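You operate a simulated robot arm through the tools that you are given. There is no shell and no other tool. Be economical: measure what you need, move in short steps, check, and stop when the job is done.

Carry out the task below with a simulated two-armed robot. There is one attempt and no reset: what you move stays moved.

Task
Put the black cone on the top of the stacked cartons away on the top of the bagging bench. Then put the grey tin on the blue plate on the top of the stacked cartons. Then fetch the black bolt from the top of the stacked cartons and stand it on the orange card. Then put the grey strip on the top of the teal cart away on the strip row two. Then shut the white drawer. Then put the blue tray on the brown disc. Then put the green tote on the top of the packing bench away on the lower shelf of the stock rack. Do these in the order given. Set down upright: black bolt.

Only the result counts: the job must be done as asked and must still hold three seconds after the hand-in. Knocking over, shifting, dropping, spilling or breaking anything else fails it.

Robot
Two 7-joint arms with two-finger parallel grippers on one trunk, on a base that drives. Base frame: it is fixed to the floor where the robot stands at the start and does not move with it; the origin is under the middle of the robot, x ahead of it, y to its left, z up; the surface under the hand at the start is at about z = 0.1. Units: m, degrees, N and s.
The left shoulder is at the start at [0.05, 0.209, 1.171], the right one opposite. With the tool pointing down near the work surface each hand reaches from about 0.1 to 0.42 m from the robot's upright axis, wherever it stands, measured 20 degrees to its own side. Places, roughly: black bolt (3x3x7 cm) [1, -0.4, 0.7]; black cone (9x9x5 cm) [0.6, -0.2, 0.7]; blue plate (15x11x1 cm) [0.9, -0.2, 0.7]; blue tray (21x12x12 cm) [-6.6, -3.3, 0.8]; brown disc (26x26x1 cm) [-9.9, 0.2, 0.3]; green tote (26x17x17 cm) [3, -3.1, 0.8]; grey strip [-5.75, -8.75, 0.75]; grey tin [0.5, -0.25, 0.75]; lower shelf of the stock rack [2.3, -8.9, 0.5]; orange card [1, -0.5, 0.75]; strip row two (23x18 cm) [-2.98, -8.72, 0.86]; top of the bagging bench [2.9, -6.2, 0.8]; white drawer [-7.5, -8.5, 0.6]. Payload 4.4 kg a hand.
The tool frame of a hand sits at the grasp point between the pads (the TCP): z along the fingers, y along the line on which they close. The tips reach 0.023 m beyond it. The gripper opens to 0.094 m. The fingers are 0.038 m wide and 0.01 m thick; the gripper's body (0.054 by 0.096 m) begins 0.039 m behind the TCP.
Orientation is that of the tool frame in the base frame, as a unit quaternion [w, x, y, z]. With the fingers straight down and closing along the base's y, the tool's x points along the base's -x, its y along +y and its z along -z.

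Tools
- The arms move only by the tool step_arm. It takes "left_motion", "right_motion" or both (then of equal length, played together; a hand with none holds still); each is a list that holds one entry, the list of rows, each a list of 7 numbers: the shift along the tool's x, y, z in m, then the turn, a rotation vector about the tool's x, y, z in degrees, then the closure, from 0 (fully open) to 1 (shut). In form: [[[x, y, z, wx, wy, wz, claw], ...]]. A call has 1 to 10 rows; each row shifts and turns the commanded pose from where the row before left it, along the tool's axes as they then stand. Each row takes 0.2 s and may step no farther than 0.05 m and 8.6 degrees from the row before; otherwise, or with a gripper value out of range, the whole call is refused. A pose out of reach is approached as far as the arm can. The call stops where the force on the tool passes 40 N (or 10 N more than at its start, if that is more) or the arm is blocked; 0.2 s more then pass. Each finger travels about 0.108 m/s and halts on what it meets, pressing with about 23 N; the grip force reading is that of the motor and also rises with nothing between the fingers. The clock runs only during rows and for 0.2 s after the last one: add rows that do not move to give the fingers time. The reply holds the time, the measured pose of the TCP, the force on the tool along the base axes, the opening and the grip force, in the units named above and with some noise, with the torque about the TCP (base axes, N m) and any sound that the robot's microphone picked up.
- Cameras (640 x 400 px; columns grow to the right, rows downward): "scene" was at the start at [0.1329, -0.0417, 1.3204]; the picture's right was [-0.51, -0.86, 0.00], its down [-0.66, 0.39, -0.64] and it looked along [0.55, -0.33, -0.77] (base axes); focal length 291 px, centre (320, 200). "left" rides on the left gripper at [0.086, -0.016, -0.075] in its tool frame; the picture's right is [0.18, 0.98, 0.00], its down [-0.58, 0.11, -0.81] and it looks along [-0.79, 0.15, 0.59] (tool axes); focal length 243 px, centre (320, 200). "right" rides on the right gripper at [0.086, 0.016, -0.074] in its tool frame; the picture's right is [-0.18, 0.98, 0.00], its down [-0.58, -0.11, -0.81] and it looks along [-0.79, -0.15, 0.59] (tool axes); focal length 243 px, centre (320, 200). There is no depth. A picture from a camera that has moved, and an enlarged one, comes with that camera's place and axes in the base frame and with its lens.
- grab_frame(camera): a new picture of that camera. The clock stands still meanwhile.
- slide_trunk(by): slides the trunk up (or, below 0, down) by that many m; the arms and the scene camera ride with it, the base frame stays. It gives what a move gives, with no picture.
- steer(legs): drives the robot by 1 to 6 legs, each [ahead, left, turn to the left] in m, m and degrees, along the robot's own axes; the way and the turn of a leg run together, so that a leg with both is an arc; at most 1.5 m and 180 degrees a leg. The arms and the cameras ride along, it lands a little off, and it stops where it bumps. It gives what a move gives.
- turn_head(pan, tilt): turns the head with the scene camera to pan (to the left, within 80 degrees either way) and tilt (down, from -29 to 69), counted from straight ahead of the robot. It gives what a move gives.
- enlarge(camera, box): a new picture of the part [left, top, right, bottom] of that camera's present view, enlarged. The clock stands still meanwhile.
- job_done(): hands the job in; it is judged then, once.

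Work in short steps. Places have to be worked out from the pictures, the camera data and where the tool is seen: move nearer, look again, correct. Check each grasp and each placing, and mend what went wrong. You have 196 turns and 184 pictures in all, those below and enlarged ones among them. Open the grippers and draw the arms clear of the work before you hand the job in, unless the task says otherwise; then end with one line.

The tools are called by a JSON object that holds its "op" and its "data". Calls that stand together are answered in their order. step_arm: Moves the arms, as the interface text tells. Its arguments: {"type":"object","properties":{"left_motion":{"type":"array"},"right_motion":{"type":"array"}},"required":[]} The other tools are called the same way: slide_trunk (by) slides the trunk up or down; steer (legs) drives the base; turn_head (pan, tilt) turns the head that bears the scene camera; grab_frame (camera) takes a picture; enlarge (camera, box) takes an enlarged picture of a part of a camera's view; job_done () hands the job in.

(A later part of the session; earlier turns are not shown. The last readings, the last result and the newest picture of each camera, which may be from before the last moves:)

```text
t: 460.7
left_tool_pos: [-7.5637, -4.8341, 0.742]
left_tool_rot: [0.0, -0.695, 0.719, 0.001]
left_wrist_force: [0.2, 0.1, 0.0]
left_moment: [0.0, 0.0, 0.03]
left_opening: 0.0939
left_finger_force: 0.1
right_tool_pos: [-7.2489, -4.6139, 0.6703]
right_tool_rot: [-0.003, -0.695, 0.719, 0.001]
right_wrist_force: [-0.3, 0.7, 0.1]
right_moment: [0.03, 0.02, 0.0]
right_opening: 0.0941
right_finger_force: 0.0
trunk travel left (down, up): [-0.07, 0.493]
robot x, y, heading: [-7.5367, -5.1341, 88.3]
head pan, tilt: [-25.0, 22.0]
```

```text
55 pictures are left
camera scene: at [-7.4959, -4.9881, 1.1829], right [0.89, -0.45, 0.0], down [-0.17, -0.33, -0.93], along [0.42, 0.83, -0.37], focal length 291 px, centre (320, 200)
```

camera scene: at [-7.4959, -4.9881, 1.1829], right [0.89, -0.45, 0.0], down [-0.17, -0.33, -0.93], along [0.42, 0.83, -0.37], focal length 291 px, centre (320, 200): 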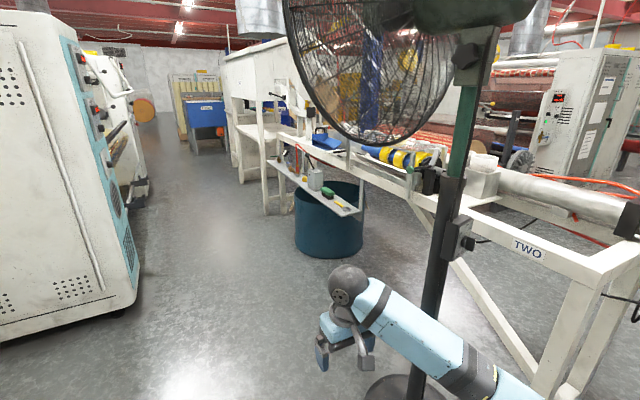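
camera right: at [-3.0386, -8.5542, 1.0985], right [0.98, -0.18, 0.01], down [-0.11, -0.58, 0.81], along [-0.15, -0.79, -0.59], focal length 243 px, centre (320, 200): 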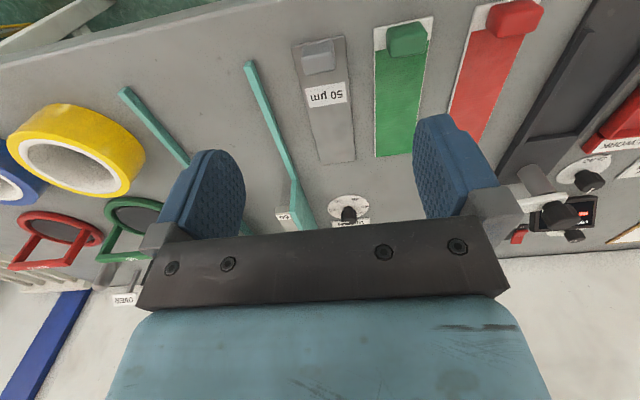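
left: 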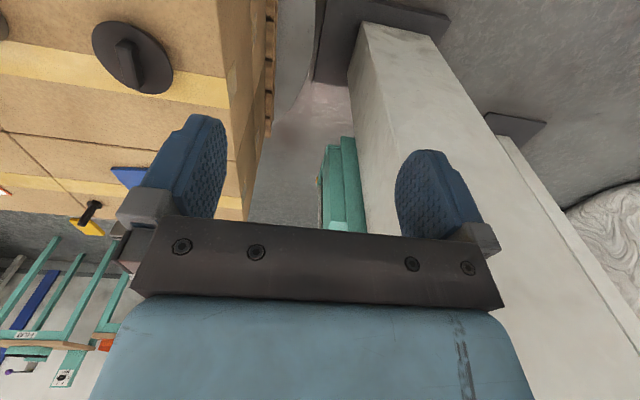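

The blue tray is on the frame beyond the small tool shelf. Continue past the fan, shift right, and turn to face east.

{"op": "steer", "data": {"legs": [[0.95, 0.04, 0], [0.65, -0.22, 0], [0, 0, -88]]}}

{"op": "slide_trunk", "data": {"by": 0.3}}

{"op": "turn_head", "data": {"pan": 5, "tilt": 40}}

{"op": "grab_frame", "data": {"camera": "scene"}}

```text
t: 467.7
left_tool_pos: [-7.4503, -3.5533, 0.7361]
left_tool_rot: [-0.01, -0.705, 0.71, -0.002]
left_wrist_force: [0.6, 0.6, 1.0]
left_moment: [0.01, 0.02, -0.03]
left_opening: 0.0942
left_finger_force: 0.1
right_tool_pos: [-7.1369, -3.3258, 0.6716]
right_tool_rot: [-0.003, -0.701, 0.713, 0.004]
right_wrist_force: [0.0, 0.6, 0.1]
right_moment: [-0.02, 0.0, 0.01]
right_opening: 0.0942
right_finger_force: 0.0
trunk travel left (down, up): [-0.07, 0.493]
robot x, y, heading: [-7.4226, -3.8502, 89.0]
head pan, tilt: [-25.0, 22.0]
stopped in leg 2: the robot was blocked; the commanded pose is now the measured one
```

```text
t: 470.7
left_tool_pos: [-7.4528, -3.5542, 1.0346]
left_tool_rot: [-0.011, -0.704, 0.711, -0.004]
left_wrist_force: [-0.4, -0.6, 0.7]
left_moment: [-0.03, -0.01, 0.0]
left_opening: 0.0937
left_finger_force: 0.1
right_tool_pos: [-7.1382, -3.327, 0.9717]
right_tool_rot: [-0.001, -0.7, 0.714, 0.003]
right_wrist_force: [-0.3, -0.3, 0.2]
right_moment: [-0.03, -0.03, -0.01]
right_opening: 0.0941
right_finger_force: 0.0
trunk travel left (down, up): [-0.37, 0.193]
robot x, y, heading: [-7.4219, -3.8458, 88.6]
head pan, tilt: [-25.0, 22.0]
```

```text
t: 471.6
left_tool_pos: [-7.4524, -3.5542, 1.0349]
left_tool_rot: [-0.01, -0.704, 0.71, -0.004]
left_wrist_force: [0.5, -0.2, 0.3]
left_moment: [0.02, 0.07, 0.01]
left_opening: 0.0939
left_finger_force: 0.1
right_tool_pos: [-7.1367, -3.3267, 0.9717]
right_tool_rot: [-0.001, -0.7, 0.714, 0.003]
right_wrist_force: [-0.6, 0.6, 0.5]
right_moment: [0.02, 0.05, 0.01]
right_opening: 0.094
right_finger_force: 0.1
trunk travel left (down, up): [-0.37, 0.193]
robot x, y, heading: [-7.4238, -3.8488, 88.9]
head pan, tilt: [5.0, 40.0]
```

```text
54 pictures are left
camera scene: at [-7.4264, -3.7049, 1.4555], right [1.0, 0.07, 0.0], down [0.04, -0.64, -0.77], along [-0.05, 0.77, -0.64], focal length 291 px, centre (320, 200)
```

scene: 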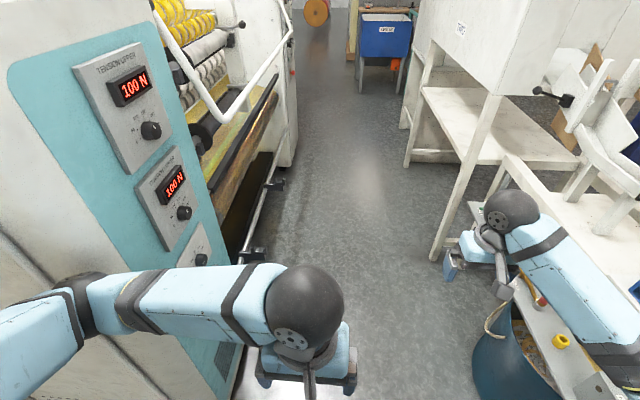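

The left elbow brushed the tall machine cabinet. Shift right first, advance, then turn east.

{"op": "steer", "data": {"legs": [[0, -0.15, 0], [0.22, 0, 0], [0, 0, -88]]}}

{"op": "grab_frame", "data": {"camera": "scene"}}

```text
t: 478.6
left_tool_pos: [-6.9707, -3.5763, 1.0338]
left_tool_rot: [-0.012, -0.033, 0.999, 0.004]
left_wrist_force: [-0.2, 1.1, -0.6]
left_moment: [0.01, 0.0, 0.02]
left_opening: 0.0942
left_finger_force: 0.0
right_tool_pos: [-6.7185, -3.8732, 0.9684]
right_tool_rot: [-0.002, -0.028, 1.0, 0.002]
right_wrist_force: [-0.2, 0.1, 0.9]
right_moment: [-0.02, 0.01, 0.01]
right_opening: 0.0937
right_finger_force: 0.0
trunk travel left (down, up): [-0.37, 0.193]
robot x, y, heading: [-7.2679, -3.6275, 3.3]
head pan, tilt: [5.0, 40.0]
```

```text
53 pictures are left
camera scene: at [-7.115, -3.616, 1.4547], right [0.14, -0.99, 0.0], down [-0.64, -0.09, -0.77], along [0.76, 0.11, -0.64], focal length 291 px, centre (320, 200)
```

scene: 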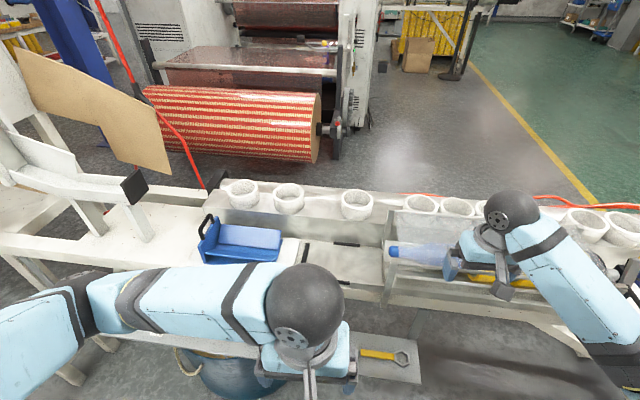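

{"op": "enlarge", "data": {"camera": "scene", "box": [180, 190, 320, 280]}}

```text
4.44 times, centred on (250, 235) of scene
camera zoom: at [-7.115, -3.616, 1.4547], right [0.14, -0.99, 0.0], down [-0.64, -0.09, -0.77], along [0.76, 0.11, -0.64], focal length 1292 px, centre (631, 44)
```

zoom: 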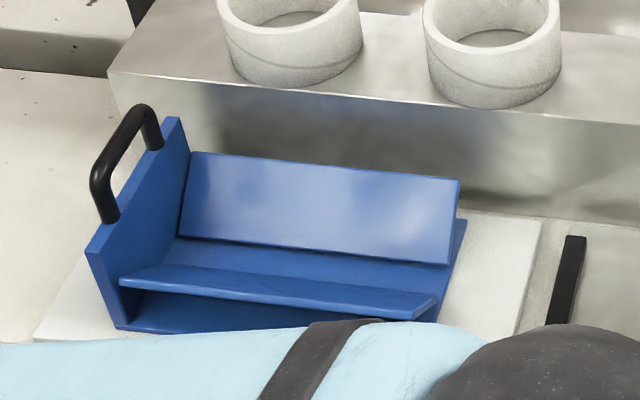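

The tray is a V-trough with an end plate topped by a black arch handle at ≈[-6.58, -3.21]. Bring the left hand above the handle.

{"op": "step_arm", "data": {"left_motion": [[[-0.036, 0.0295, 0, 0, 0, 0, 0], [-0.036, 0.0295, 0, 0, 0, 0, 0], [-0.036, 0.0295, 0, 0, 0, 0, 0], [-0.036, 0.0295, 0, 0, 0, 0, 0], [-0.036, 0.0295, 0, 0, 0, 0, 0], [-0.036, 0.0295, 0, 0, 0, 0, 0], [-0.036, 0.0295, 0, 0, 0, 0, 0], [-0.036, 0.0295, 0, 0, 0, 0, 0], [-0.036, 0.0295, 0, 0, 0, 0, 0], [-0.036, 0.0295, 0, 0, 0, 0, 0]]]}}

{"op": "grab_frame", "data": {"camera": "left"}}

```text
t: 480.8
left_tool_pos: [-6.6308, -3.2573, 1.0283]
left_tool_rot: [-0.011, -0.033, 0.999, 0.004]
left_wrist_force: [0.9, -0.2, -0.6]
left_moment: [-0.01, 0.01, -0.04]
left_opening: 0.0938
left_finger_force: 0.1
right_tool_pos: [-6.7201, -3.8719, 0.9687]
right_tool_rot: [-0.004, -0.029, 1.0, 0.001]
right_wrist_force: [0.8, 0.2, 0.3]
right_moment: [0.0, 0.0, 0.0]
right_opening: 0.094
right_finger_force: 0.0
trunk travel left (down, up): [-0.37, 0.193]
robot x, y, heading: [-7.2658, -3.628, 3.0]
head pan, tilt: [5.0, 40.0]
```

```text
51 pictures are left
camera left: at [-6.7134, -3.2801, 1.1052], right [-0.25, 0.97, 0.01], down [0.59, 0.14, 0.79], along [0.77, 0.2, -0.61], focal length 243 px, centre (320, 200)
```

left: 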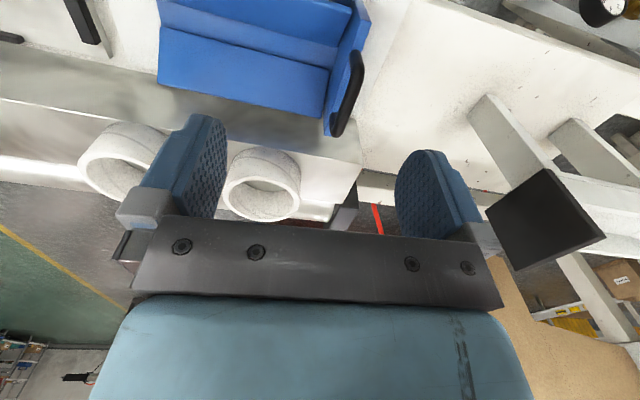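

Handle bar spans [-6.63, -3.225]→[-6.556, -3.217] at z≈0.875. Move over its middle and descend most of the way, then check.

{"op": "step_arm", "data": {"left_motion": [[[-0.0207, 0.0167, 0, 0, 0, 0, 0], [-0.0207, 0.0167, 0, 0, 0, 0, 0], [0, 0, 0.04, 0, 0, 0, 0], [0, 0, 0.04, 0, 0, 0, 0], [0, 0, 0.035, 0, 0, 0, 0.3]]]}}

{"op": "grab_frame", "data": {"camera": "left"}}

```text
t: 482.0
left_tool_pos: [-6.5937, -3.2224, 0.913]
left_tool_rot: [-0.012, -0.034, 0.999, 0.004]
left_wrist_force: [-0.2, -0.1, -0.1]
left_moment: [0.0, 0.02, -0.02]
left_opening: 0.0661
left_finger_force: 0.1
right_tool_pos: [-6.721, -3.8707, 0.9696]
right_tool_rot: [-0.003, -0.029, 1.0, 0.002]
right_wrist_force: [0.4, 1.0, 0.1]
right_moment: [0.0, 0.01, 0.0]
right_opening: 0.0939
right_finger_force: 0.0
trunk travel left (down, up): [-0.37, 0.193]
robot x, y, heading: [-7.265, -3.6278, 3.1]
head pan, tilt: [5.0, 40.0]
```

```text
50 pictures are left
camera left: at [-6.6777, -3.2454, 0.99], right [-0.25, 0.97, 0.01], down [0.59, 0.14, 0.79], along [0.77, 0.21, -0.61], focal length 243 px, centre (320, 200)
```

left: 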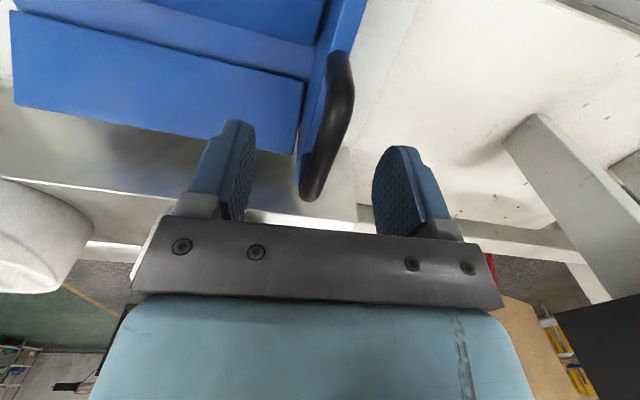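

Handle lies between the fingers. Descend 42 mm and close.

{"op": "step_arm", "data": {"left_motion": [[[-0.005, 0.003, 0.02, 0, 0, 0, 0.3], [0, 0, 0.012, 0, 0, 0, 0.3], [0, 0, 0.01, 0, 0, 0, 0.3], [0, 0, 0, 0, 0, 0, 0.7], [0, 0, 0, 0, 0, 0, 1], [0, 0, 0, 0, 0, 0, 1], [0, 0, 0, 0, 0, 0, 1]]]}}

{"op": "grab_frame", "data": {"camera": "left"}}

```text
t: 483.6
left_tool_pos: [-6.5922, -3.2181, 0.8698]
left_tool_rot: [-0.011, -0.033, 0.999, 0.005]
left_wrist_force: [-0.2, -1.1, 0.5]
left_moment: [0.03, -0.11, 0.09]
left_opening: 0.0115
left_finger_force: 23.2
right_tool_pos: [-6.7199, -3.8723, 0.9686]
right_tool_rot: [-0.002, -0.03, 1.0, 0.002]
right_wrist_force: [-0.5, 0.1, 0.1]
right_moment: [-0.01, -0.02, -0.01]
right_opening: 0.0942
right_finger_force: 0.1
trunk travel left (down, up): [-0.37, 0.193]
robot x, y, heading: [-7.2659, -3.6283, 3.5]
head pan, tilt: [5.0, 40.0]
```

```text
49 pictures are left
camera left: at [-6.674, -3.2408, 0.9471], right [-0.25, 0.97, 0.01], down [0.59, 0.14, 0.79], along [0.77, 0.21, -0.61], focal length 243 px, centre (320, 200)
```

left: 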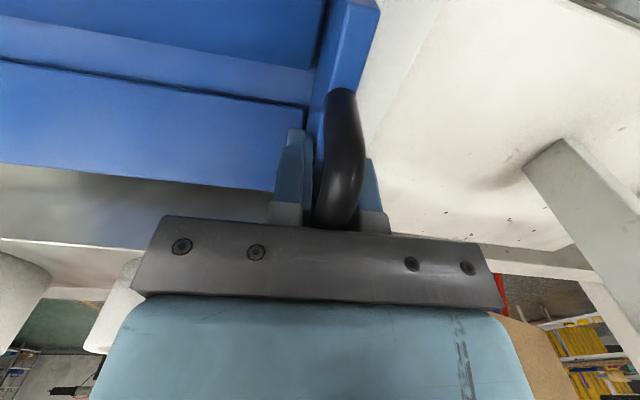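

Gripped (11.5 mm). Lift 3 cm and check whether the tray sags.

{"op": "step_arm", "data": {"left_motion": [[[0, 0, -0.01, 0, 0, 0, 1], [0, 0, -0.02, 0, 0, 0, 1], [0, 0, 0, 0, 0, 0, 1]]]}}

{"op": "grab_frame", "data": {"camera": "scene"}}

```text
t: 484.4
left_tool_pos: [-6.589, -3.2175, 0.8995]
left_tool_rot: [-0.011, -0.033, 0.999, 0.004]
left_wrist_force: [0.2, -0.4, -3.2]
left_moment: [0.17, 0.0, 0.01]
left_opening: 0.0115
left_finger_force: 22.9
right_tool_pos: [-6.7186, -3.873, 0.9702]
right_tool_rot: [-0.002, -0.029, 1.0, 0.001]
right_wrist_force: [0.1, 0.5, 0.1]
right_moment: [0.0, 0.02, -0.03]
right_opening: 0.0938
right_finger_force: 0.1
trunk travel left (down, up): [-0.37, 0.193]
robot x, y, heading: [-7.2678, -3.6291, 2.9]
head pan, tilt: [5.0, 40.0]
```

```text
48 pictures are left
camera scene: at [-7.1144, -3.6153, 1.4546], right [0.14, -0.99, 0.0], down [-0.64, -0.09, -0.77], along [0.76, 0.11, -0.64], focal length 291 px, centre (320, 200)
```

scene: 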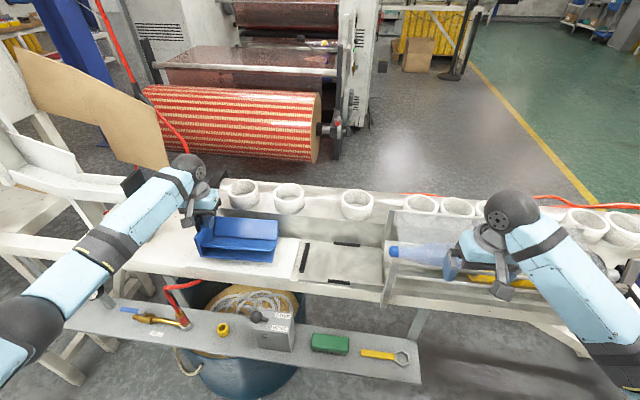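

Tray lifts level (≈3 N). Raise it and retract toward the body for travel.

{"op": "step_arm", "data": {"left_motion": [[[0, 0, -0.04, 0, 0, 0, 1], [0, 0, -0.04, 0, 0, 0, 1], [0, 0, -0.04, 0, 0, 0, 1], [0.03, -0.03, 0, 0, 0, 0, 1], [0.03, -0.03, 0, 0, 0, 0, 1], [0.03, -0.03, 0, 0, 0, 0, 1], [0.03, -0.03, 0, 0, 0, 0, 1], [0.03, -0.03, 0, 0, 0, 0, 1], [0.03, -0.03, 0, 0, 0, 0, 1]]], "right_motion": [[[0, 0, 0, 0, 0, 0, 0], [0, 0, 0, 0, 0, 0, 0], [0.03, -0.01, 0, 0, 0, 0, 0], [0.03, -0.01, 0, 0, 0, 0, 0], [0.03, -0.01, 0, 0, 0, 0, 0], [0.03, -0.01, 0, 0, 0, 0, 0], [0.03, 0, 0, 0, 0, 0, 0], [0, 0, 0, 0, 0, 0, 0], [0, 0, 0, 0, 0, 0, 0]]]}}

{"op": "steer", "data": {"legs": [[0, 0, 87], [1.45, 0.02, 0], [1.2, 0.02, 0]]}}

{"op": "turn_head", "data": {"pan": 45, "tilt": 20}}

{"op": "grab_frame", "data": {"camera": "scene"}}

```text
t: 486.4
left_tool_pos: [-6.7551, -3.4112, 1.0257]
left_tool_rot: [-0.011, -0.034, 0.999, 0.004]
left_wrist_force: [-1.0, -1.0, -2.5]
left_moment: [0.23, -0.01, -0.01]
left_opening: 0.0114
left_finger_force: 23.0
right_tool_pos: [-6.8695, -3.9235, 0.9712]
right_tool_rot: [-0.001, -0.028, 1.0, 0.002]
right_wrist_force: [0.3, 0.1, 0.7]
right_moment: [-0.02, 0.01, -0.02]
right_opening: 0.0941
right_finger_force: 0.1
trunk travel left (down, up): [-0.37, 0.193]
robot x, y, heading: [-7.2631, -3.6295, 3.1]
head pan, tilt: [5.0, 40.0]
```

```text
t: 490.6
left_tool_pos: [-7.4505, -3.1095, 1.0302]
left_tool_rot: [0.009, 0.713, -0.701, 0.002]
left_wrist_force: [-0.2, 0.1, -2.8]
left_moment: [0.06, 0.19, 0.0]
left_opening: 0.0113
left_finger_force: 22.5
right_tool_pos: [-6.9475, -3.2485, 0.9705]
right_tool_rot: [0.004, 0.712, -0.702, -0.003]
right_wrist_force: [-0.6, -0.9, 0.1]
right_moment: [0.0, -0.02, 0.03]
right_opening: 0.0938
right_finger_force: 0.0
trunk travel left (down, up): [-0.37, 0.193]
robot x, y, heading: [-7.2634, -3.6302, 90.6]
head pan, tilt: [5.0, 40.0]
stopped in leg 1: the robot was blocked; the commanded pose is now the measured one
```

```text
t: 491.6
left_tool_pos: [-7.4508, -3.11, 1.0288]
left_tool_rot: [0.01, 0.714, -0.7, 0.003]
left_wrist_force: [-1.1, 0.3, -3.7]
left_moment: [0.06, 0.23, 0.02]
left_opening: 0.0113
left_finger_force: 23.1
right_tool_pos: [-6.9493, -3.2482, 0.9698]
right_tool_rot: [0.005, 0.713, -0.701, -0.003]
right_wrist_force: [-0.6, -0.4, -0.5]
right_moment: [0.01, -0.01, 0.0]
right_opening: 0.094
right_finger_force: 0.0
trunk travel left (down, up): [-0.37, 0.193]
robot x, y, heading: [-7.2628, -3.631, 90.7]
head pan, tilt: [45.0, 20.0]
```

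```text
47 pictures are left
camera scene: at [-7.3221, -3.5012, 1.4866], right [0.7, 0.72, 0.0], down [0.24, -0.24, -0.94], along [-0.68, 0.66, -0.34], focal length 291 px, centre (320, 200)
```

scene: 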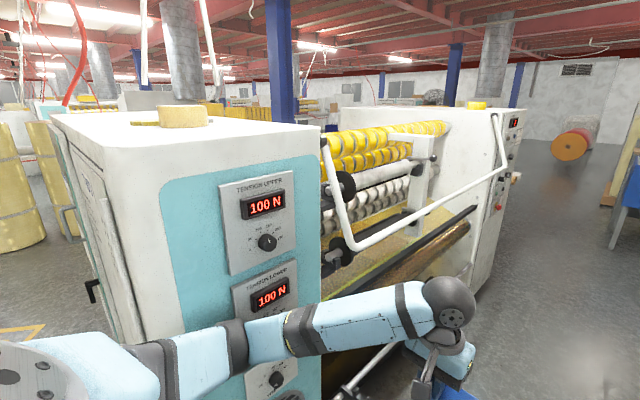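

The left elbow touches the machine panel. Turn back a bit, extend the left hand forward and inward to tuck the elbow, and look.

{"op": "steer", "data": {"legs": [[0, 0, -20]]}}

{"op": "step_arm", "data": {"left_motion": [[[-0.04, -0.025, 0, 0, 0, 0, 1], [-0.04, -0.025, 0, 0, 0, 0, 1], [-0.04, -0.025, 0, 0, 0, 0, 1], [-0.04, -0.025, 0, 0, 0, 0, 1], [-0.04, -0.025, 0, 0, 0, 0, 1], [-0.04, -0.025, 0, 0, 0, 0, 1]]], "right_motion": [[[0.03, -0.01, 0, 0, 0, 0, 0], [0.03, -0.01, 0, 0, 0, 0, 0], [0, 0, 0, 0, 0, 0, 0], [0, 0, 0, 0, 0, 0, 0], [0, 0, 0, 0, 0, 0, 0], [0, 0, 0, 0, 0, 0, 0]]]}}

{"op": "turn_head", "data": {"pan": 20, "tilt": 40}}

{"op": "grab_frame", "data": {"camera": "scene"}}

```text
t: 493.2
left_tool_pos: [-7.2748, -3.0648, 1.0234]
left_tool_rot: [-0.01, -0.588, 0.809, -0.006]
left_wrist_force: [0.4, -1.0, -2.7]
left_moment: [0.11, 0.18, -0.02]
left_opening: 0.0113
left_finger_force: 22.9
right_tool_pos: [-6.8405, -3.3523, 0.9803]
right_tool_rot: [0.01, -0.586, 0.81, 0.007]
right_wrist_force: [0.1, -0.2, 0.0]
right_moment: [0.0, -0.02, 0.02]
right_opening: 0.094
right_finger_force: 0.1
trunk travel left (down, up): [-0.37, 0.193]
robot x, y, heading: [-7.2628, -3.6262, 71.7]
head pan, tilt: [45.0, 20.0]
stopped in leg 1: the robot was blocked; the commanded pose is now the measured one
```

```text
t: 494.6
left_tool_pos: [-7.0492, -2.8891, 1.022]
left_tool_rot: [-0.01, -0.585, 0.811, -0.002]
left_wrist_force: [0.2, -0.3, -2.7]
left_moment: [0.11, 0.22, -0.03]
left_opening: 0.0113
left_finger_force: 23.3
right_tool_pos: [-6.8388, -3.4272, 0.975]
right_tool_rot: [0.007, -0.584, 0.812, 0.008]
right_wrist_force: [-0.8, 0.0, 0.0]
right_moment: [0.02, 0.01, 0.02]
right_opening: 0.0939
right_finger_force: 0.0
trunk travel left (down, up): [-0.37, 0.193]
robot x, y, heading: [-7.2631, -3.6207, 71.4]
head pan, tilt: [45.0, 20.0]
```

```text
t: 495.5
left_tool_pos: [-7.052, -2.889, 1.0217]
left_tool_rot: [-0.01, -0.585, 0.811, -0.004]
left_wrist_force: [-0.3, -0.2, -2.9]
left_moment: [0.09, 0.23, -0.02]
left_opening: 0.0113
left_finger_force: 23.0
right_tool_pos: [-6.84, -3.4263, 0.9762]
right_tool_rot: [0.007, -0.583, 0.812, 0.007]
right_wrist_force: [-0.4, 0.5, -0.4]
right_moment: [0.02, -0.02, -0.01]
right_opening: 0.0941
right_finger_force: 0.1
trunk travel left (down, up): [-0.37, 0.193]
robot x, y, heading: [-7.2595, -3.6234, 71.3]
head pan, tilt: [20.0, 40.0]
```

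```text
46 pictures are left
camera scene: at [-7.2429, -3.4782, 1.4547], right [1.0, 0.02, 0.0], down [0.02, -0.64, -0.77], along [-0.02, 0.77, -0.64], focal length 291 px, centre (320, 200)
```

scene: 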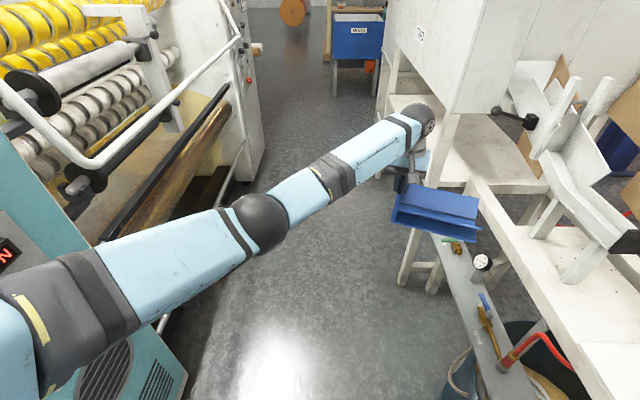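

The left arm is now tucked. Rotate back to north and drive up the aisle.

{"op": "steer", "data": {"legs": [[0, 0, 19], [1.4, 0, 0], [1.2, 0, 0]]}}

{"op": "turn_head", "data": {"pan": 50, "tilt": 20}}

{"op": "grab_frame", "data": {"camera": "scene"}}

```text
t: 500.8
left_tool_pos: [-7.3171, -2.0666, 1.0229]
left_tool_rot: [0.006, 0.71, -0.704, 0.006]
left_wrist_force: [1.1, -0.1, -3.4]
left_moment: [0.03, 0.25, -0.01]
left_opening: 0.0116
left_finger_force: 23.7
right_tool_pos: [-6.9443, -2.5163, 0.9736]
right_tool_rot: [0.003, -0.706, 0.708, 0.001]
right_wrist_force: [-0.1, -0.1, 0.9]
right_moment: [0.0, -0.03, -0.02]
right_opening: 0.0939
right_finger_force: 0.1
trunk travel left (down, up): [-0.37, 0.193]
robot x, y, heading: [-7.2761, -2.8275, 89.9]
head pan, tilt: [20.0, 40.0]
stopped in leg 2: the robot was blocked; the commanded pose is now the measured one
```

```text
t: 501.8
left_tool_pos: [-7.3193, -2.0695, 1.0276]
left_tool_rot: [0.004, 0.71, -0.704, 0.004]
left_wrist_force: [-0.5, -0.4, -3.1]
left_moment: [0.02, 0.2, -0.01]
left_opening: 0.0112
left_finger_force: 22.6
right_tool_pos: [-6.9448, -2.5166, 0.9759]
right_tool_rot: [-0.005, 0.707, -0.707, -0.004]
right_wrist_force: [0.5, -0.4, 0.2]
right_moment: [0.0, 0.01, 0.0]
right_opening: 0.0939
right_finger_force: 0.2
trunk travel left (down, up): [-0.37, 0.193]
robot x, y, heading: [-7.2776, -2.8293, 90.1]
head pan, tilt: [50.0, 20.0]
```

```text
45 pictures are left
camera scene: at [-7.3551, -2.7141, 1.4865], right [0.64, 0.76, 0.01], down [0.27, -0.21, -0.94], along [-0.72, 0.61, -0.34], focal length 291 px, centre (320, 200)
```

scene: 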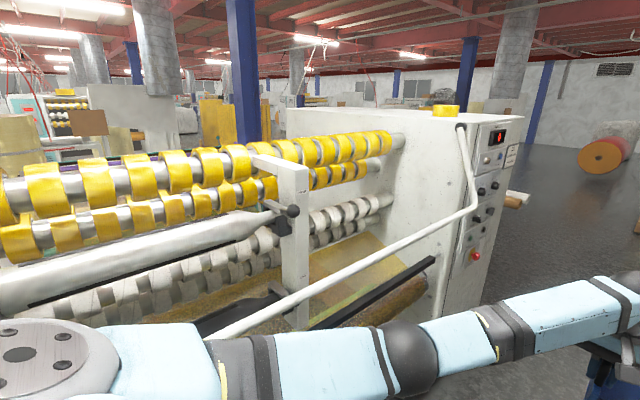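

The right forearm likely meets the hood post. Tuck the right hand forward and inward (behind the tray), then shift slightly left and continue.

{"op": "step_arm", "data": {"right_motion": [[[0, 0.03, 0, 0, 0, 0, 0.5], [0, 0.03, 0, 0, 0, 0, 1], [-0.03, 0.03, 0, 0, 0, 0, 1], [-0.03, 0.03, 0, 0, 0, 0, 1], [-0.03, 0.03, 0, 0, 0, 0, 1], [-0.03, 0.03, 0, 0, 0, 0, 1], [-0.03, 0.02, 0, 0, 0, 0, 1], [-0.03, 0.0, 0, 0, 0, 0, 1]]]}}

{"op": "steer", "data": {"legs": [[1.2, 0.0, 0], [1.2, 0, 0]]}}

{"op": "turn_head", "data": {"pan": 0, "tilt": 35}}

{"op": "grab_frame", "data": {"camera": "scene"}}

```text
t: 503.8
left_tool_pos: [-7.2775, -2.0697, 1.0225]
left_tool_rot: [-0.011, -0.694, 0.72, -0.002]
left_wrist_force: [-0.4, 0.4, -4.9]
left_moment: [0.01, 0.19, 0.02]
left_opening: 0.0113
left_finger_force: 23.5
right_tool_pos: [-7.1062, -2.3492, 0.9682]
right_tool_rot: [-0.004, -0.686, 0.727, -0.006]
right_wrist_force: [1.0, 0.4, -0.2]
right_moment: [-0.01, -0.02, -0.04]
right_opening: 0.0001
right_finger_force: 23.3
trunk travel left (down, up): [-0.37, 0.193]
robot x, y, heading: [-7.274, -2.831, 87.4]
head pan, tilt: [50.0, 20.0]
stopped in row 8 (right hand): the arm was blocked; the commanded pose is now the measured one
```

```text
t: 504.6
left_tool_pos: [-7.2739, -2.0663, 1.022]
left_tool_rot: [-0.008, -0.693, 0.721, -0.004]
left_wrist_force: [-0.3, 0.5, -4.5]
left_moment: [0.01, 0.21, -0.03]
left_opening: 0.0115
left_finger_force: 23.0
right_tool_pos: [-7.1057, -2.3483, 0.966]
right_tool_rot: [-0.004, -0.685, 0.729, -0.009]
right_wrist_force: [0.0, 0.3, -0.2]
right_moment: [0.01, 0.02, -0.02]
right_opening: 0.0001
right_finger_force: 22.9
trunk travel left (down, up): [-0.37, 0.193]
robot x, y, heading: [-7.275, -2.8278, 87.3]
head pan, tilt: [50.0, 20.0]
stopped in leg 1: the robot was blocked; the commanded pose is now the measured one
```

```text
t: 505.7
left_tool_pos: [-7.2745, -2.0675, 1.0246]
left_tool_rot: [-0.008, -0.693, 0.721, -0.002]
left_wrist_force: [-0.3, 0.9, -3.3]
left_moment: [0.0, 0.19, -0.02]
left_opening: 0.0115
left_finger_force: 22.4
right_tool_pos: [-7.1073, -2.3482, 0.9679]
right_tool_rot: [-0.003, -0.687, 0.727, -0.007]
right_wrist_force: [-0.2, 0.5, -0.5]
right_moment: [0.02, 0.01, 0.02]
right_opening: 0.0
right_finger_force: 22.8
trunk travel left (down, up): [-0.37, 0.193]
robot x, y, heading: [-7.2695, -2.8277, 87.3]
head pan, tilt: [0.0, 35.0]
```

```text
44 pictures are left
camera scene: at [-7.2641, -2.6851, 1.4635], right [1.0, -0.05, 0.0], down [-0.03, -0.57, -0.82], along [0.04, 0.82, -0.57], focal length 291 px, centre (320, 200)
```

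scene: 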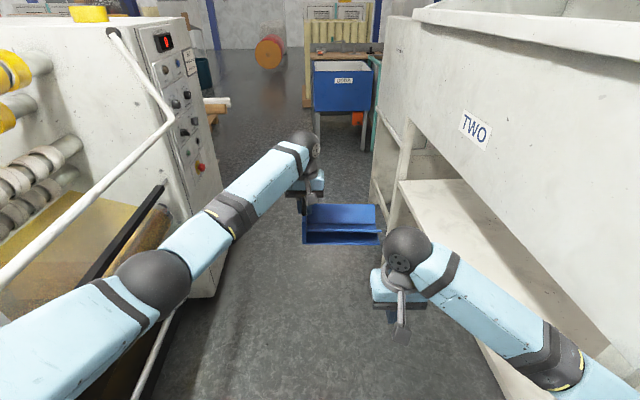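

The right elbow is catching the hood bench; there's spare room on the left. Back up slightly, shift left 0.1 m and proceed.

{"op": "steer", "data": {"legs": [[-0.12, 0, 0], [0, 0.11, 2], [1.2, 0, 0], [1.1, 0, 0]]}}

{"op": "grab_frame", "data": {"camera": "scene"}}

```text
t: 508.2
left_tool_pos: [-7.3954, -2.1785, 1.019]
left_tool_rot: [-0.013, -0.703, 0.711, -0.005]
left_wrist_force: [-0.5, -0.4, -3.2]
left_moment: [0.06, 0.24, 0.0]
left_opening: 0.0114
left_finger_force: 23.6
right_tool_pos: [-7.2193, -2.4566, 0.9645]
right_tool_rot: [-0.007, -0.697, 0.717, -0.009]
right_wrist_force: [0.4, 0.9, -0.2]
right_moment: [-0.01, 0.0, -0.03]
right_opening: 0.0
right_finger_force: 23.2
trunk travel left (down, up): [-0.37, 0.193]
robot x, y, heading: [-7.3703, -2.9445, 88.8]
head pan, tilt: [0.0, 35.0]
stopped in leg 2: the robot was blocked; the commanded pose is now the measured one
```

```text
43 pictures are left
camera scene: at [-7.3673, -2.7918, 1.4622], right [1.0, -0.02, 0.0], down [-0.01, -0.57, -0.82], along [0.02, 0.82, -0.57], focal length 291 px, centre (320, 200)
```

scene: 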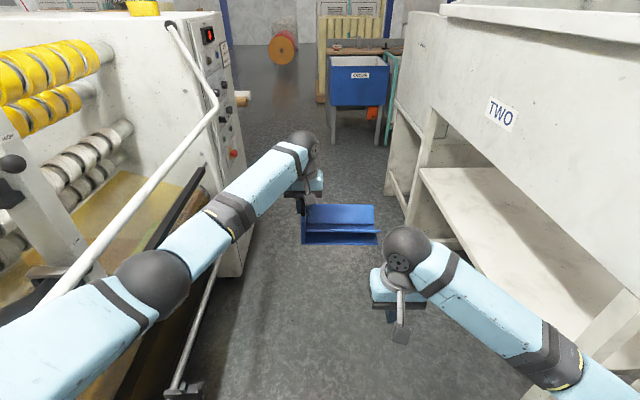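

Now centred between both sides. Ease right 3 cm and go forward.

{"op": "steer", "data": {"legs": [[0, -0.03, 0], [1.2, -0.02, 0], [1.1, 0, 0]]}}

```text
t: 514.2
left_tool_pos: [-7.3276, -1.0148, 1.0192]
left_tool_rot: [-0.011, -0.704, 0.711, -0.005]
left_wrist_force: [-0.1, 0.1, -2.6]
left_moment: [0.04, 0.15, 0.02]
left_opening: 0.0115
left_finger_force: 23.3
right_tool_pos: [-7.1511, -1.2976, 0.961]
right_tool_rot: [-0.009, -0.696, 0.718, -0.014]
right_wrist_force: [-0.2, -0.2, -0.6]
right_moment: [0.04, 0.0, -0.02]
right_opening: 0.0002
right_finger_force: 23.3
trunk travel left (down, up): [-0.37, 0.193]
robot x, y, heading: [-7.2982, -1.7802, 88.5]
head pan, tilt: [0.0, 35.0]
stopped in leg 2: the robot was blocked; the commanded pose is now the measured one
```

Progress; drifted right again. Back a touch, shift left and continue.

{"op": "steer", "data": {"legs": [[-0.08, 0, 1.5], [0, 0.07, 0], [1.1, 0.02, 0]]}}

{"op": "turn_head", "data": {"pan": 45, "tilt": 22}}

{"op": "grab_frame", "data": {"camera": "scene"}}

```text
t: 521.5
left_tool_pos: [-7.4078, 0.0204, 1.0174]
left_tool_rot: [-0.012, -0.704, 0.71, -0.006]
left_wrist_force: [0.1, -1.0, -2.6]
left_moment: [0.03, 0.22, -0.01]
left_opening: 0.0112
left_finger_force: 23.2
right_tool_pos: [-7.2314, -0.2618, 0.9581]
right_tool_rot: [-0.011, -0.697, 0.717, -0.014]
right_wrist_force: [0.8, 0.0, -0.5]
right_moment: [-0.01, 0.01, -0.02]
right_opening: 0.0
right_finger_force: 23.2
trunk travel left (down, up): [-0.37, 0.193]
robot x, y, heading: [-7.3827, -0.7461, 88.7]
head pan, tilt: [0.0, 35.0]
```

```text
t: 522.6
left_tool_pos: [-7.4079, 0.0203, 1.0165]
left_tool_rot: [-0.013, -0.704, 0.71, -0.006]
left_wrist_force: [-0.2, 0.0, -3.2]
left_moment: [0.01, 0.2, 0.0]
left_opening: 0.0111
left_finger_force: 22.9
right_tool_pos: [-7.231, -0.2612, 0.9578]
right_tool_rot: [-0.012, -0.698, 0.716, -0.014]
right_wrist_force: [-0.3, -0.1, 0.6]
right_moment: [0.02, 0.04, 0.0]
right_opening: 0.0
right_finger_force: 23.3
trunk travel left (down, up): [-0.37, 0.193]
robot x, y, heading: [-7.3803, -0.7441, 88.8]
head pan, tilt: [45.0, 22.0]
```

```text
42 pictures are left
camera scene: at [-7.4445, -0.6139, 1.4828], right [0.72, 0.69, 0.0], down [0.26, -0.27, -0.93], along [-0.64, 0.67, -0.38], focal length 291 px, centre (320, 200)
```

scene: 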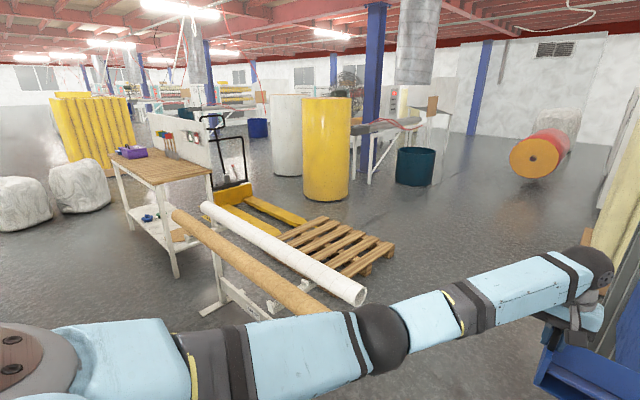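

The disc location falls on the lower shelf of the wooden workbench. Zoom in.

{"op": "enlarge", "data": {"camera": "scene", "box": [90, 120, 270, 290]}}

```text
2.35 times, centred on (180, 205) of scene
camera zoom: at [-7.4445, -0.6139, 1.4828], right [0.72, 0.69, 0.0], down [0.26, -0.27, -0.93], along [-0.64, 0.67, -0.38], focal length 684 px, centre (649, 188)
```

zoom: 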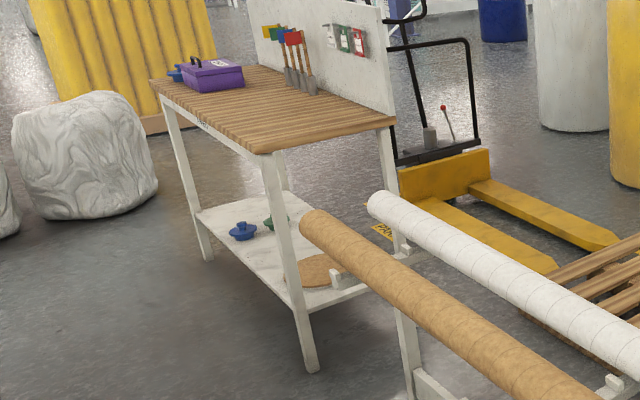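

The disc is on the lower shelf (z≈0.3) of the wooden workbench, open to the south. Plan: set the tray temporarily on the bench top, regrasp with a pitched hand, then insert below. Raise the trunk and strafe west to x≈-9.88.

{"op": "slide_trunk", "data": {"by": 0.08}}

{"op": "steer", "data": {"legs": [[0, 0, 1.3], [-0.05, 1.25, 0], [0, 1.25, 0]]}}

{"op": "turn_head", "data": {"pan": 0, "tilt": 40}}

{"op": "grab_frame", "data": {"camera": "scene"}}

```text
t: 523.8
left_tool_pos: [-7.4078, 0.0204, 1.097]
left_tool_rot: [-0.012, -0.705, 0.709, -0.005]
left_wrist_force: [0.1, 0.1, -4.3]
left_moment: [0.01, 0.21, -0.03]
left_opening: 0.0112
left_finger_force: 22.8
right_tool_pos: [-7.2328, -0.2619, 1.0377]
right_tool_rot: [-0.012, -0.697, 0.717, -0.014]
right_wrist_force: [0.0, -0.7, -0.4]
right_moment: [0.04, -0.03, 0.0]
right_opening: 0.0002
right_finger_force: 23.0
trunk travel left (down, up): [-0.45, 0.113]
robot x, y, heading: [-7.3839, -0.7481, 88.6]
head pan, tilt: [45.0, 22.0]
```

```text
t: 527.9
left_tool_pos: [-7.6821, 0.0095, 1.0969]
left_tool_rot: [0.013, 0.714, -0.7, 0.007]
left_wrist_force: [-0.3, -0.1, -2.7]
left_moment: [0.01, 0.23, 0.02]
left_opening: 0.0113
left_finger_force: 23.1
right_tool_pos: [-7.4991, -0.2662, 1.0391]
right_tool_rot: [0.011, 0.708, -0.706, 0.015]
right_wrist_force: [0.2, 0.2, 0.0]
right_moment: [0.03, -0.04, 0.0]
right_opening: 0.0
right_finger_force: 23.3
trunk travel left (down, up): [-0.45, 0.113]
robot x, y, heading: [-7.6302, -0.7565, 90.5]
head pan, tilt: [45.0, 22.0]
stopped in leg 2: the robot was blocked; the commanded pose is now the measured one
```

```text
t: 529.0
left_tool_pos: [-7.679, 0.0084, 1.0974]
left_tool_rot: [0.013, 0.714, -0.7, 0.006]
left_wrist_force: [-0.5, 0.6, -2.5]
left_moment: [0.02, 0.19, 0.01]
left_opening: 0.0109
left_finger_force: 23.1
right_tool_pos: [-7.4968, -0.267, 1.0393]
right_tool_rot: [0.012, 0.707, -0.707, 0.013]
right_wrist_force: [1.2, 0.4, 0.1]
right_moment: [-0.04, -0.01, 0.01]
right_opening: 0.0
right_finger_force: 22.9
trunk travel left (down, up): [-0.45, 0.113]
robot x, y, heading: [-7.6316, -0.7598, 90.5]
head pan, tilt: [0.0, 40.0]
```

```text
40 pictures are left
camera scene: at [-7.6337, -0.6049, 1.5346], right [1.0, 0.01, 0.0], down [0.01, -0.64, -0.77], along [-0.01, 0.77, -0.64], focal length 291 px, centre (320, 200)
```

scene: 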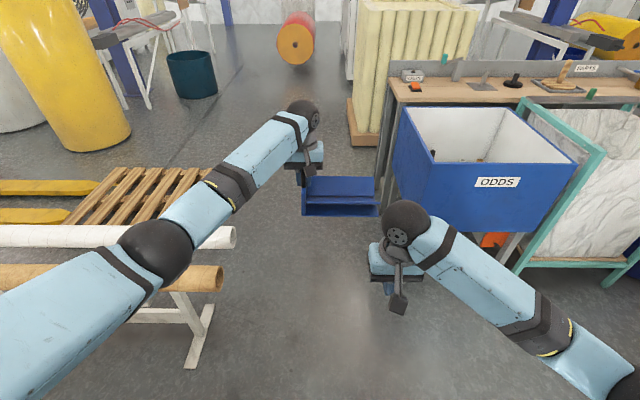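

Blocked at the rear-left, probably by the machine's end. Move 0.17 m north, then strafe left again.

{"op": "steer", "data": {"legs": [[0, -0.05, 0], [0.19, 0, 0], [0, 1.2, 0], [0, 1.1, 0]]}}

{"op": "grab_frame", "data": {"camera": "scene"}}

```text
t: 551.0
left_tool_pos: [-9.9244, 0.1327, 1.0981]
left_tool_rot: [0.012, 0.723, -0.69, 0.006]
left_wrist_force: [-0.1, 0.4, -2.5]
left_moment: [0.0, 0.21, 0.02]
left_opening: 0.0111
left_finger_force: 22.8
right_tool_pos: [-9.7342, -0.1382, 1.0371]
right_tool_rot: [0.012, 0.717, -0.696, 0.014]
right_wrist_force: [0.7, 0.9, -0.2]
right_moment: [0.03, 0.01, -0.04]
right_opening: 0.0
right_finger_force: 23.1
trunk travel left (down, up): [-0.45, 0.113]
robot x, y, heading: [-9.8528, -0.6318, 92.1]
head pan, tilt: [0.0, 40.0]
```

```text
39 pictures are left
camera scene: at [-9.8614, -0.4802, 1.5346], right [1.0, 0.04, 0.0], down [0.02, -0.64, -0.77], along [-0.03, 0.77, -0.64], focal length 291 px, centre (320, 200)
```

scene: 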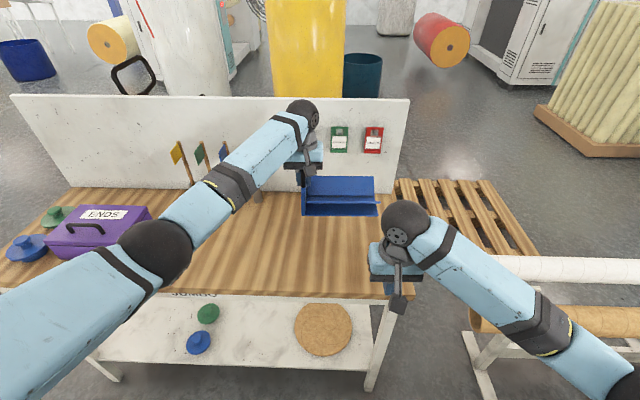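

Tray is over the bench top, and the disc is visible on the lower shelf at ≈[-9.876, 0.15]. Lower the tray onto the bench top.

{"op": "step_arm", "data": {"left_motion": [[[0, 0, 0.04, 0, 0, 0, 1], [0, 0, 0.035, 0, 0, 0, 1], [0, 0, 0.03, 0, 0, 0, 1], [0, 0, 0.012, 0, 0, 0, 1], [0, 0, 0.012, 0, 0, 0, 1], [0, 0, 0.01, 0, 0, 0, 1], [0, 0, 0.01, 0, 0, 0, 1], [0, 0, 0.01, 0, 0, 0, 1], [0, 0, 0.01, 0, 0, 0, 1], [0, 0, 0.01, 0, 0, 0, 1]]]}}

```text
t: 553.2
left_tool_pos: [-9.9268, 0.1272, 0.9186]
left_tool_rot: [0.013, 0.724, -0.689, 0.006]
left_wrist_force: [0.3, 1.0, -2.2]
left_moment: [0.11, 0.03, 0.08]
left_opening: 0.0108
left_finger_force: 23.2
right_tool_pos: [-9.7337, -0.1386, 1.0375]
right_tool_rot: [0.011, 0.717, -0.696, 0.015]
right_wrist_force: [-0.9, -0.6, 0.3]
right_moment: [0.01, -0.02, -0.01]
right_opening: 0.0
right_finger_force: 22.8
trunk travel left (down, up): [-0.45, 0.113]
robot x, y, heading: [-9.8542, -0.6287, 92.0]
head pan, tilt: [0.0, 40.0]
```

Starting to touch. Continue in 3 mm steps.

{"op": "step_arm", "data": {"left_motion": [[[0, 0, 0.003, 0, 0, 0, 1], [0, 0, 0.003, 0, 0, 0, 1], [0, 0, 0.003, 0, 0, 0, 1], [0, 0, 0.003, 0, 0, 0, 1], [0, 0, 0.003, 0, 0, 0, 1]]]}}

{"op": "enlarge", "data": {"camera": "scene", "box": [260, 120, 420, 240]}}

```text
t: 554.2
left_tool_pos: [-9.9261, 0.1309, 0.9156]
left_tool_rot: [0.006, 0.724, -0.69, 0.002]
left_wrist_force: [-1.9, -5.3, 19.3]
left_moment: [-0.03, -0.77, -0.17]
left_opening: 0.0104
left_finger_force: 23.2
right_tool_pos: [-9.7344, -0.1404, 1.0381]
right_tool_rot: [0.01, 0.718, -0.696, 0.013]
right_wrist_force: [0.5, 0.7, 0.0]
right_moment: [-0.02, -0.01, 0.01]
right_opening: 0.0001
right_finger_force: 23.1
trunk travel left (down, up): [-0.45, 0.113]
robot x, y, heading: [-9.8539, -0.6298, 91.9]
head pan, tilt: [0.0, 40.0]
stopped in row 5 (left hand): the force on the tool passed its limit at 43 N (the readings are from after the stop); the commanded pose is now the measured one
```

```text
3.33 times, centred on (340, 180) of scene
camera zoom: at [-9.8614, -0.4826, 1.5348], right [1.0, 0.04, 0.0], down [0.02, -0.64, -0.77], along [-0.03, 0.77, -0.64], focal length 969 px, centre (253, 267)
```

zoom: 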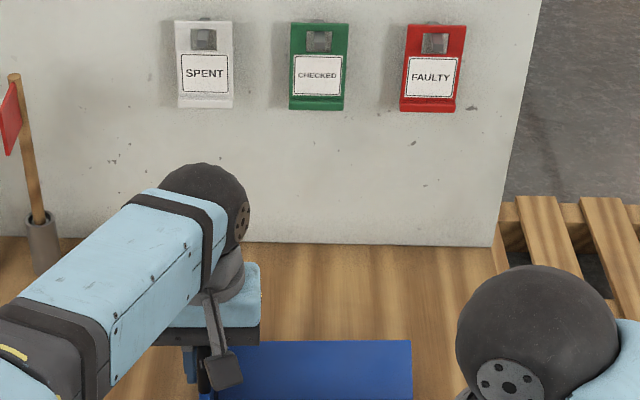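

Tray rests on the bench top. Open, pitch the left hand 60° about the handle, and re-close.

{"op": "step_arm", "data": {"left_motion": [[[0, 0, -0.002, 0, 0, 0, 0.7], [0, 0, 0, 0, 0, 0, 0.4], [0, 0, 0, 0, -7.5, 0, 0.4], [0, 0, 0, 0, -7.5, 0, 0.4], [0, 0, 0, 0, -7.5, 0, 0.4], [0, 0, 0, 0, -7.5, 0, 0.4], [0, 0, 0, 0, -7.5, 0, 0.4], [0, 0, 0, 0, -7.5, 0, 0.4], [0, 0, 0, 0, -7.5, 0, 0.4], [0, 0, 0, 0, -7.5, 0, 0.4]]]}}

{"op": "grab_frame", "data": {"camera": "left"}}

```text
t: 555.2
left_tool_pos: [-9.9261, 0.1324, 0.9213]
left_tool_rot: [-0.073, 0.719, -0.687, -0.081]
left_wrist_force: [-2.2, -6.1, 16.8]
left_moment: [-0.41, -0.12, -0.06]
left_opening: 0.0563
left_finger_force: 0.1
right_tool_pos: [-9.7349, -0.1404, 1.0393]
right_tool_rot: [0.01, 0.718, -0.696, 0.014]
right_wrist_force: [-0.5, 0.1, 0.0]
right_moment: [0.0, 0.04, 0.0]
right_opening: 0.0
right_finger_force: 23.0
trunk travel left (down, up): [-0.45, 0.113]
robot x, y, heading: [-9.8538, -0.6342, 92.1]
head pan, tilt: [0.0, 40.0]
stopped in row 4 (left hand): the force on the tool passed its limit at 44 N (the readings are from after the stop); the commanded pose is now the measured one
```

```text
37 pictures are left
camera left: at [-9.9049, 0.0326, 0.9761], right [-0.97, -0.22, -0.03], down [-0.12, 0.39, 0.91], along [-0.19, 0.89, -0.4], focal length 243 px, centre (320, 200)
```

left: 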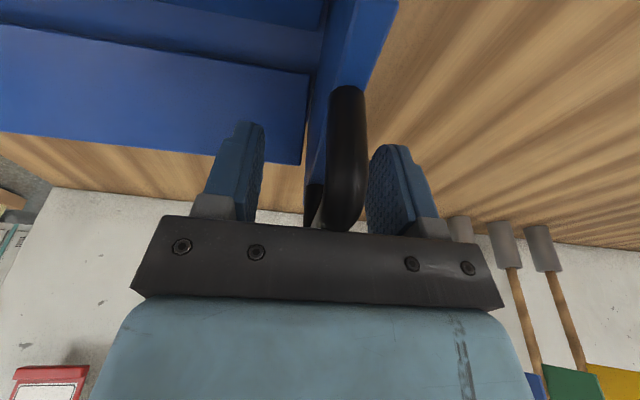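

The palm hit the arch (handle sits too deep). Back out 25 mm along the tool axis, then keep pitching.

{"op": "step_arm", "data": {"left_motion": [[[0, 0, -0.015, 0, 0, 0, 0.4], [0, 0, -0.012, 0, 0, 0, 0.4], [0, 0, 0, 0, -7.5, 0, 0.4], [0, 0, 0, 0, -7.5, 0, 0.4], [0, 0, 0, 0, -7.5, 0, 0.4], [0, 0, 0, 0, -7.5, 0, 0.4], [0, 0, 0, 0, -7.5, 0, 0.4], [0, 0, 0, 0, -7, 0, 0.4]]]}}

{"op": "grab_frame", "data": {"camera": "left"}}

```text
t: 557.0
left_tool_pos: [-9.9259, 0.1275, 0.945]
left_tool_rot: [-0.326, 0.635, -0.608, -0.347]
left_wrist_force: [-0.5, -0.4, 1.4]
left_moment: [0.01, 0.02, 0.01]
left_opening: 0.0563
left_finger_force: 0.1
right_tool_pos: [-9.7342, -0.1401, 1.0381]
right_tool_rot: [0.011, 0.718, -0.696, 0.014]
right_wrist_force: [-1.2, -0.9, -0.6]
right_moment: [-0.05, -0.01, 0.0]
right_opening: 0.0
right_finger_force: 23.1
trunk travel left (down, up): [-0.45, 0.113]
robot x, y, heading: [-9.8594, -0.6269, 92.4]
head pan, tilt: [0.0, 40.0]
```

```text
36 pictures are left
camera left: at [-9.9047, 0.0175, 0.9148], right [-0.98, -0.15, -0.15], down [-0.09, -0.36, 0.93], along [-0.19, 0.92, 0.34], focal length 243 px, centre (320, 200)
```

left: 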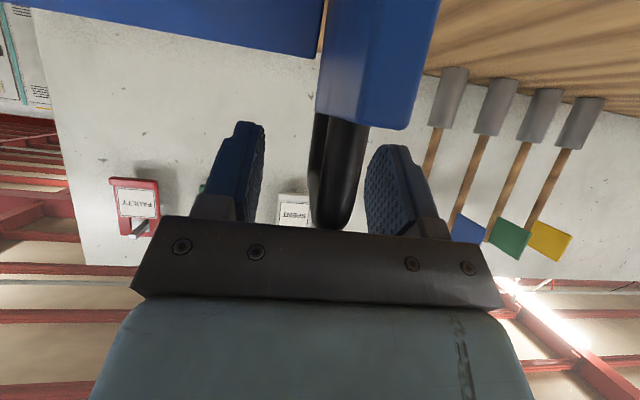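

The arch is between the pads at 57° pitch. Close and lift to test.

{"op": "step_arm", "data": {"left_motion": [[[0, 0, 0, 0, 0, 0, 0.7], [0, 0, 0, 0, 0, 0, 1], [0, 0, 0, 0, 0, 0, 1], [0, 0, 0, 0, 0, 0, 1]]]}}

{"op": "slide_trunk", "data": {"by": 0.08}}

{"op": "grab_frame", "data": {"camera": "scene"}}

```text
t: 558.0
left_tool_pos: [-9.9253, 0.1265, 0.945]
left_tool_rot: [-0.327, 0.635, -0.609, -0.345]
left_wrist_force: [-1.1, 0.6, 0.1]
left_moment: [0.28, -0.01, 0.1]
left_opening: 0.0116
left_finger_force: 23.0
right_tool_pos: [-9.7336, -0.1388, 1.0385]
right_tool_rot: [0.012, 0.717, -0.696, 0.014]
right_wrist_force: [0.3, -1.0, -0.5]
right_moment: [0.01, -0.02, -0.03]
right_opening: 0.0
right_finger_force: 22.9
trunk travel left (down, up): [-0.45, 0.113]
robot x, y, heading: [-9.8511, -0.6303, 92.1]
head pan, tilt: [0.0, 40.0]
```

```text
t: 559.2
left_tool_pos: [-9.9256, 0.1268, 1.0243]
left_tool_rot: [-0.326, 0.635, -0.609, -0.347]
left_wrist_force: [-0.7, 0.1, -3.6]
left_moment: [0.04, 0.19, -0.02]
left_opening: 0.0119
left_finger_force: 22.8
right_tool_pos: [-9.7335, -0.1379, 1.1182]
right_tool_rot: [0.012, 0.717, -0.696, 0.013]
right_wrist_force: [0.2, 0.2, 0.4]
right_moment: [-0.03, 0.03, -0.01]
right_opening: 0.0
right_finger_force: 22.8
trunk travel left (down, up): [-0.53, 0.033]
robot x, y, heading: [-9.8543, -0.6334, 92.3]
head pan, tilt: [0.0, 40.0]
```

```text
35 pictures are left
camera scene: at [-9.8615, -0.4797, 1.6145], right [1.0, 0.04, 0.0], down [0.02, -0.64, -0.77], along [-0.03, 0.77, -0.64], focal length 291 px, centre (320, 200)
```

scene: 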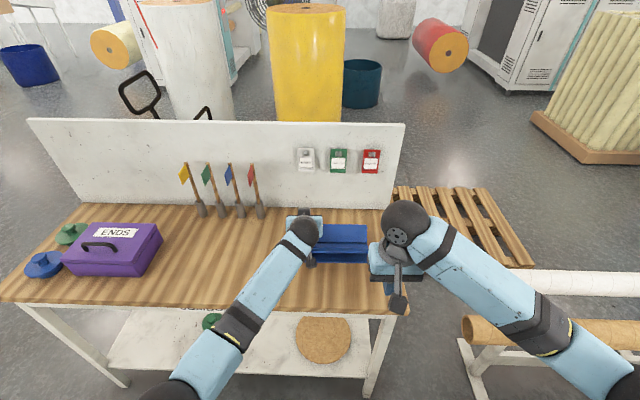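

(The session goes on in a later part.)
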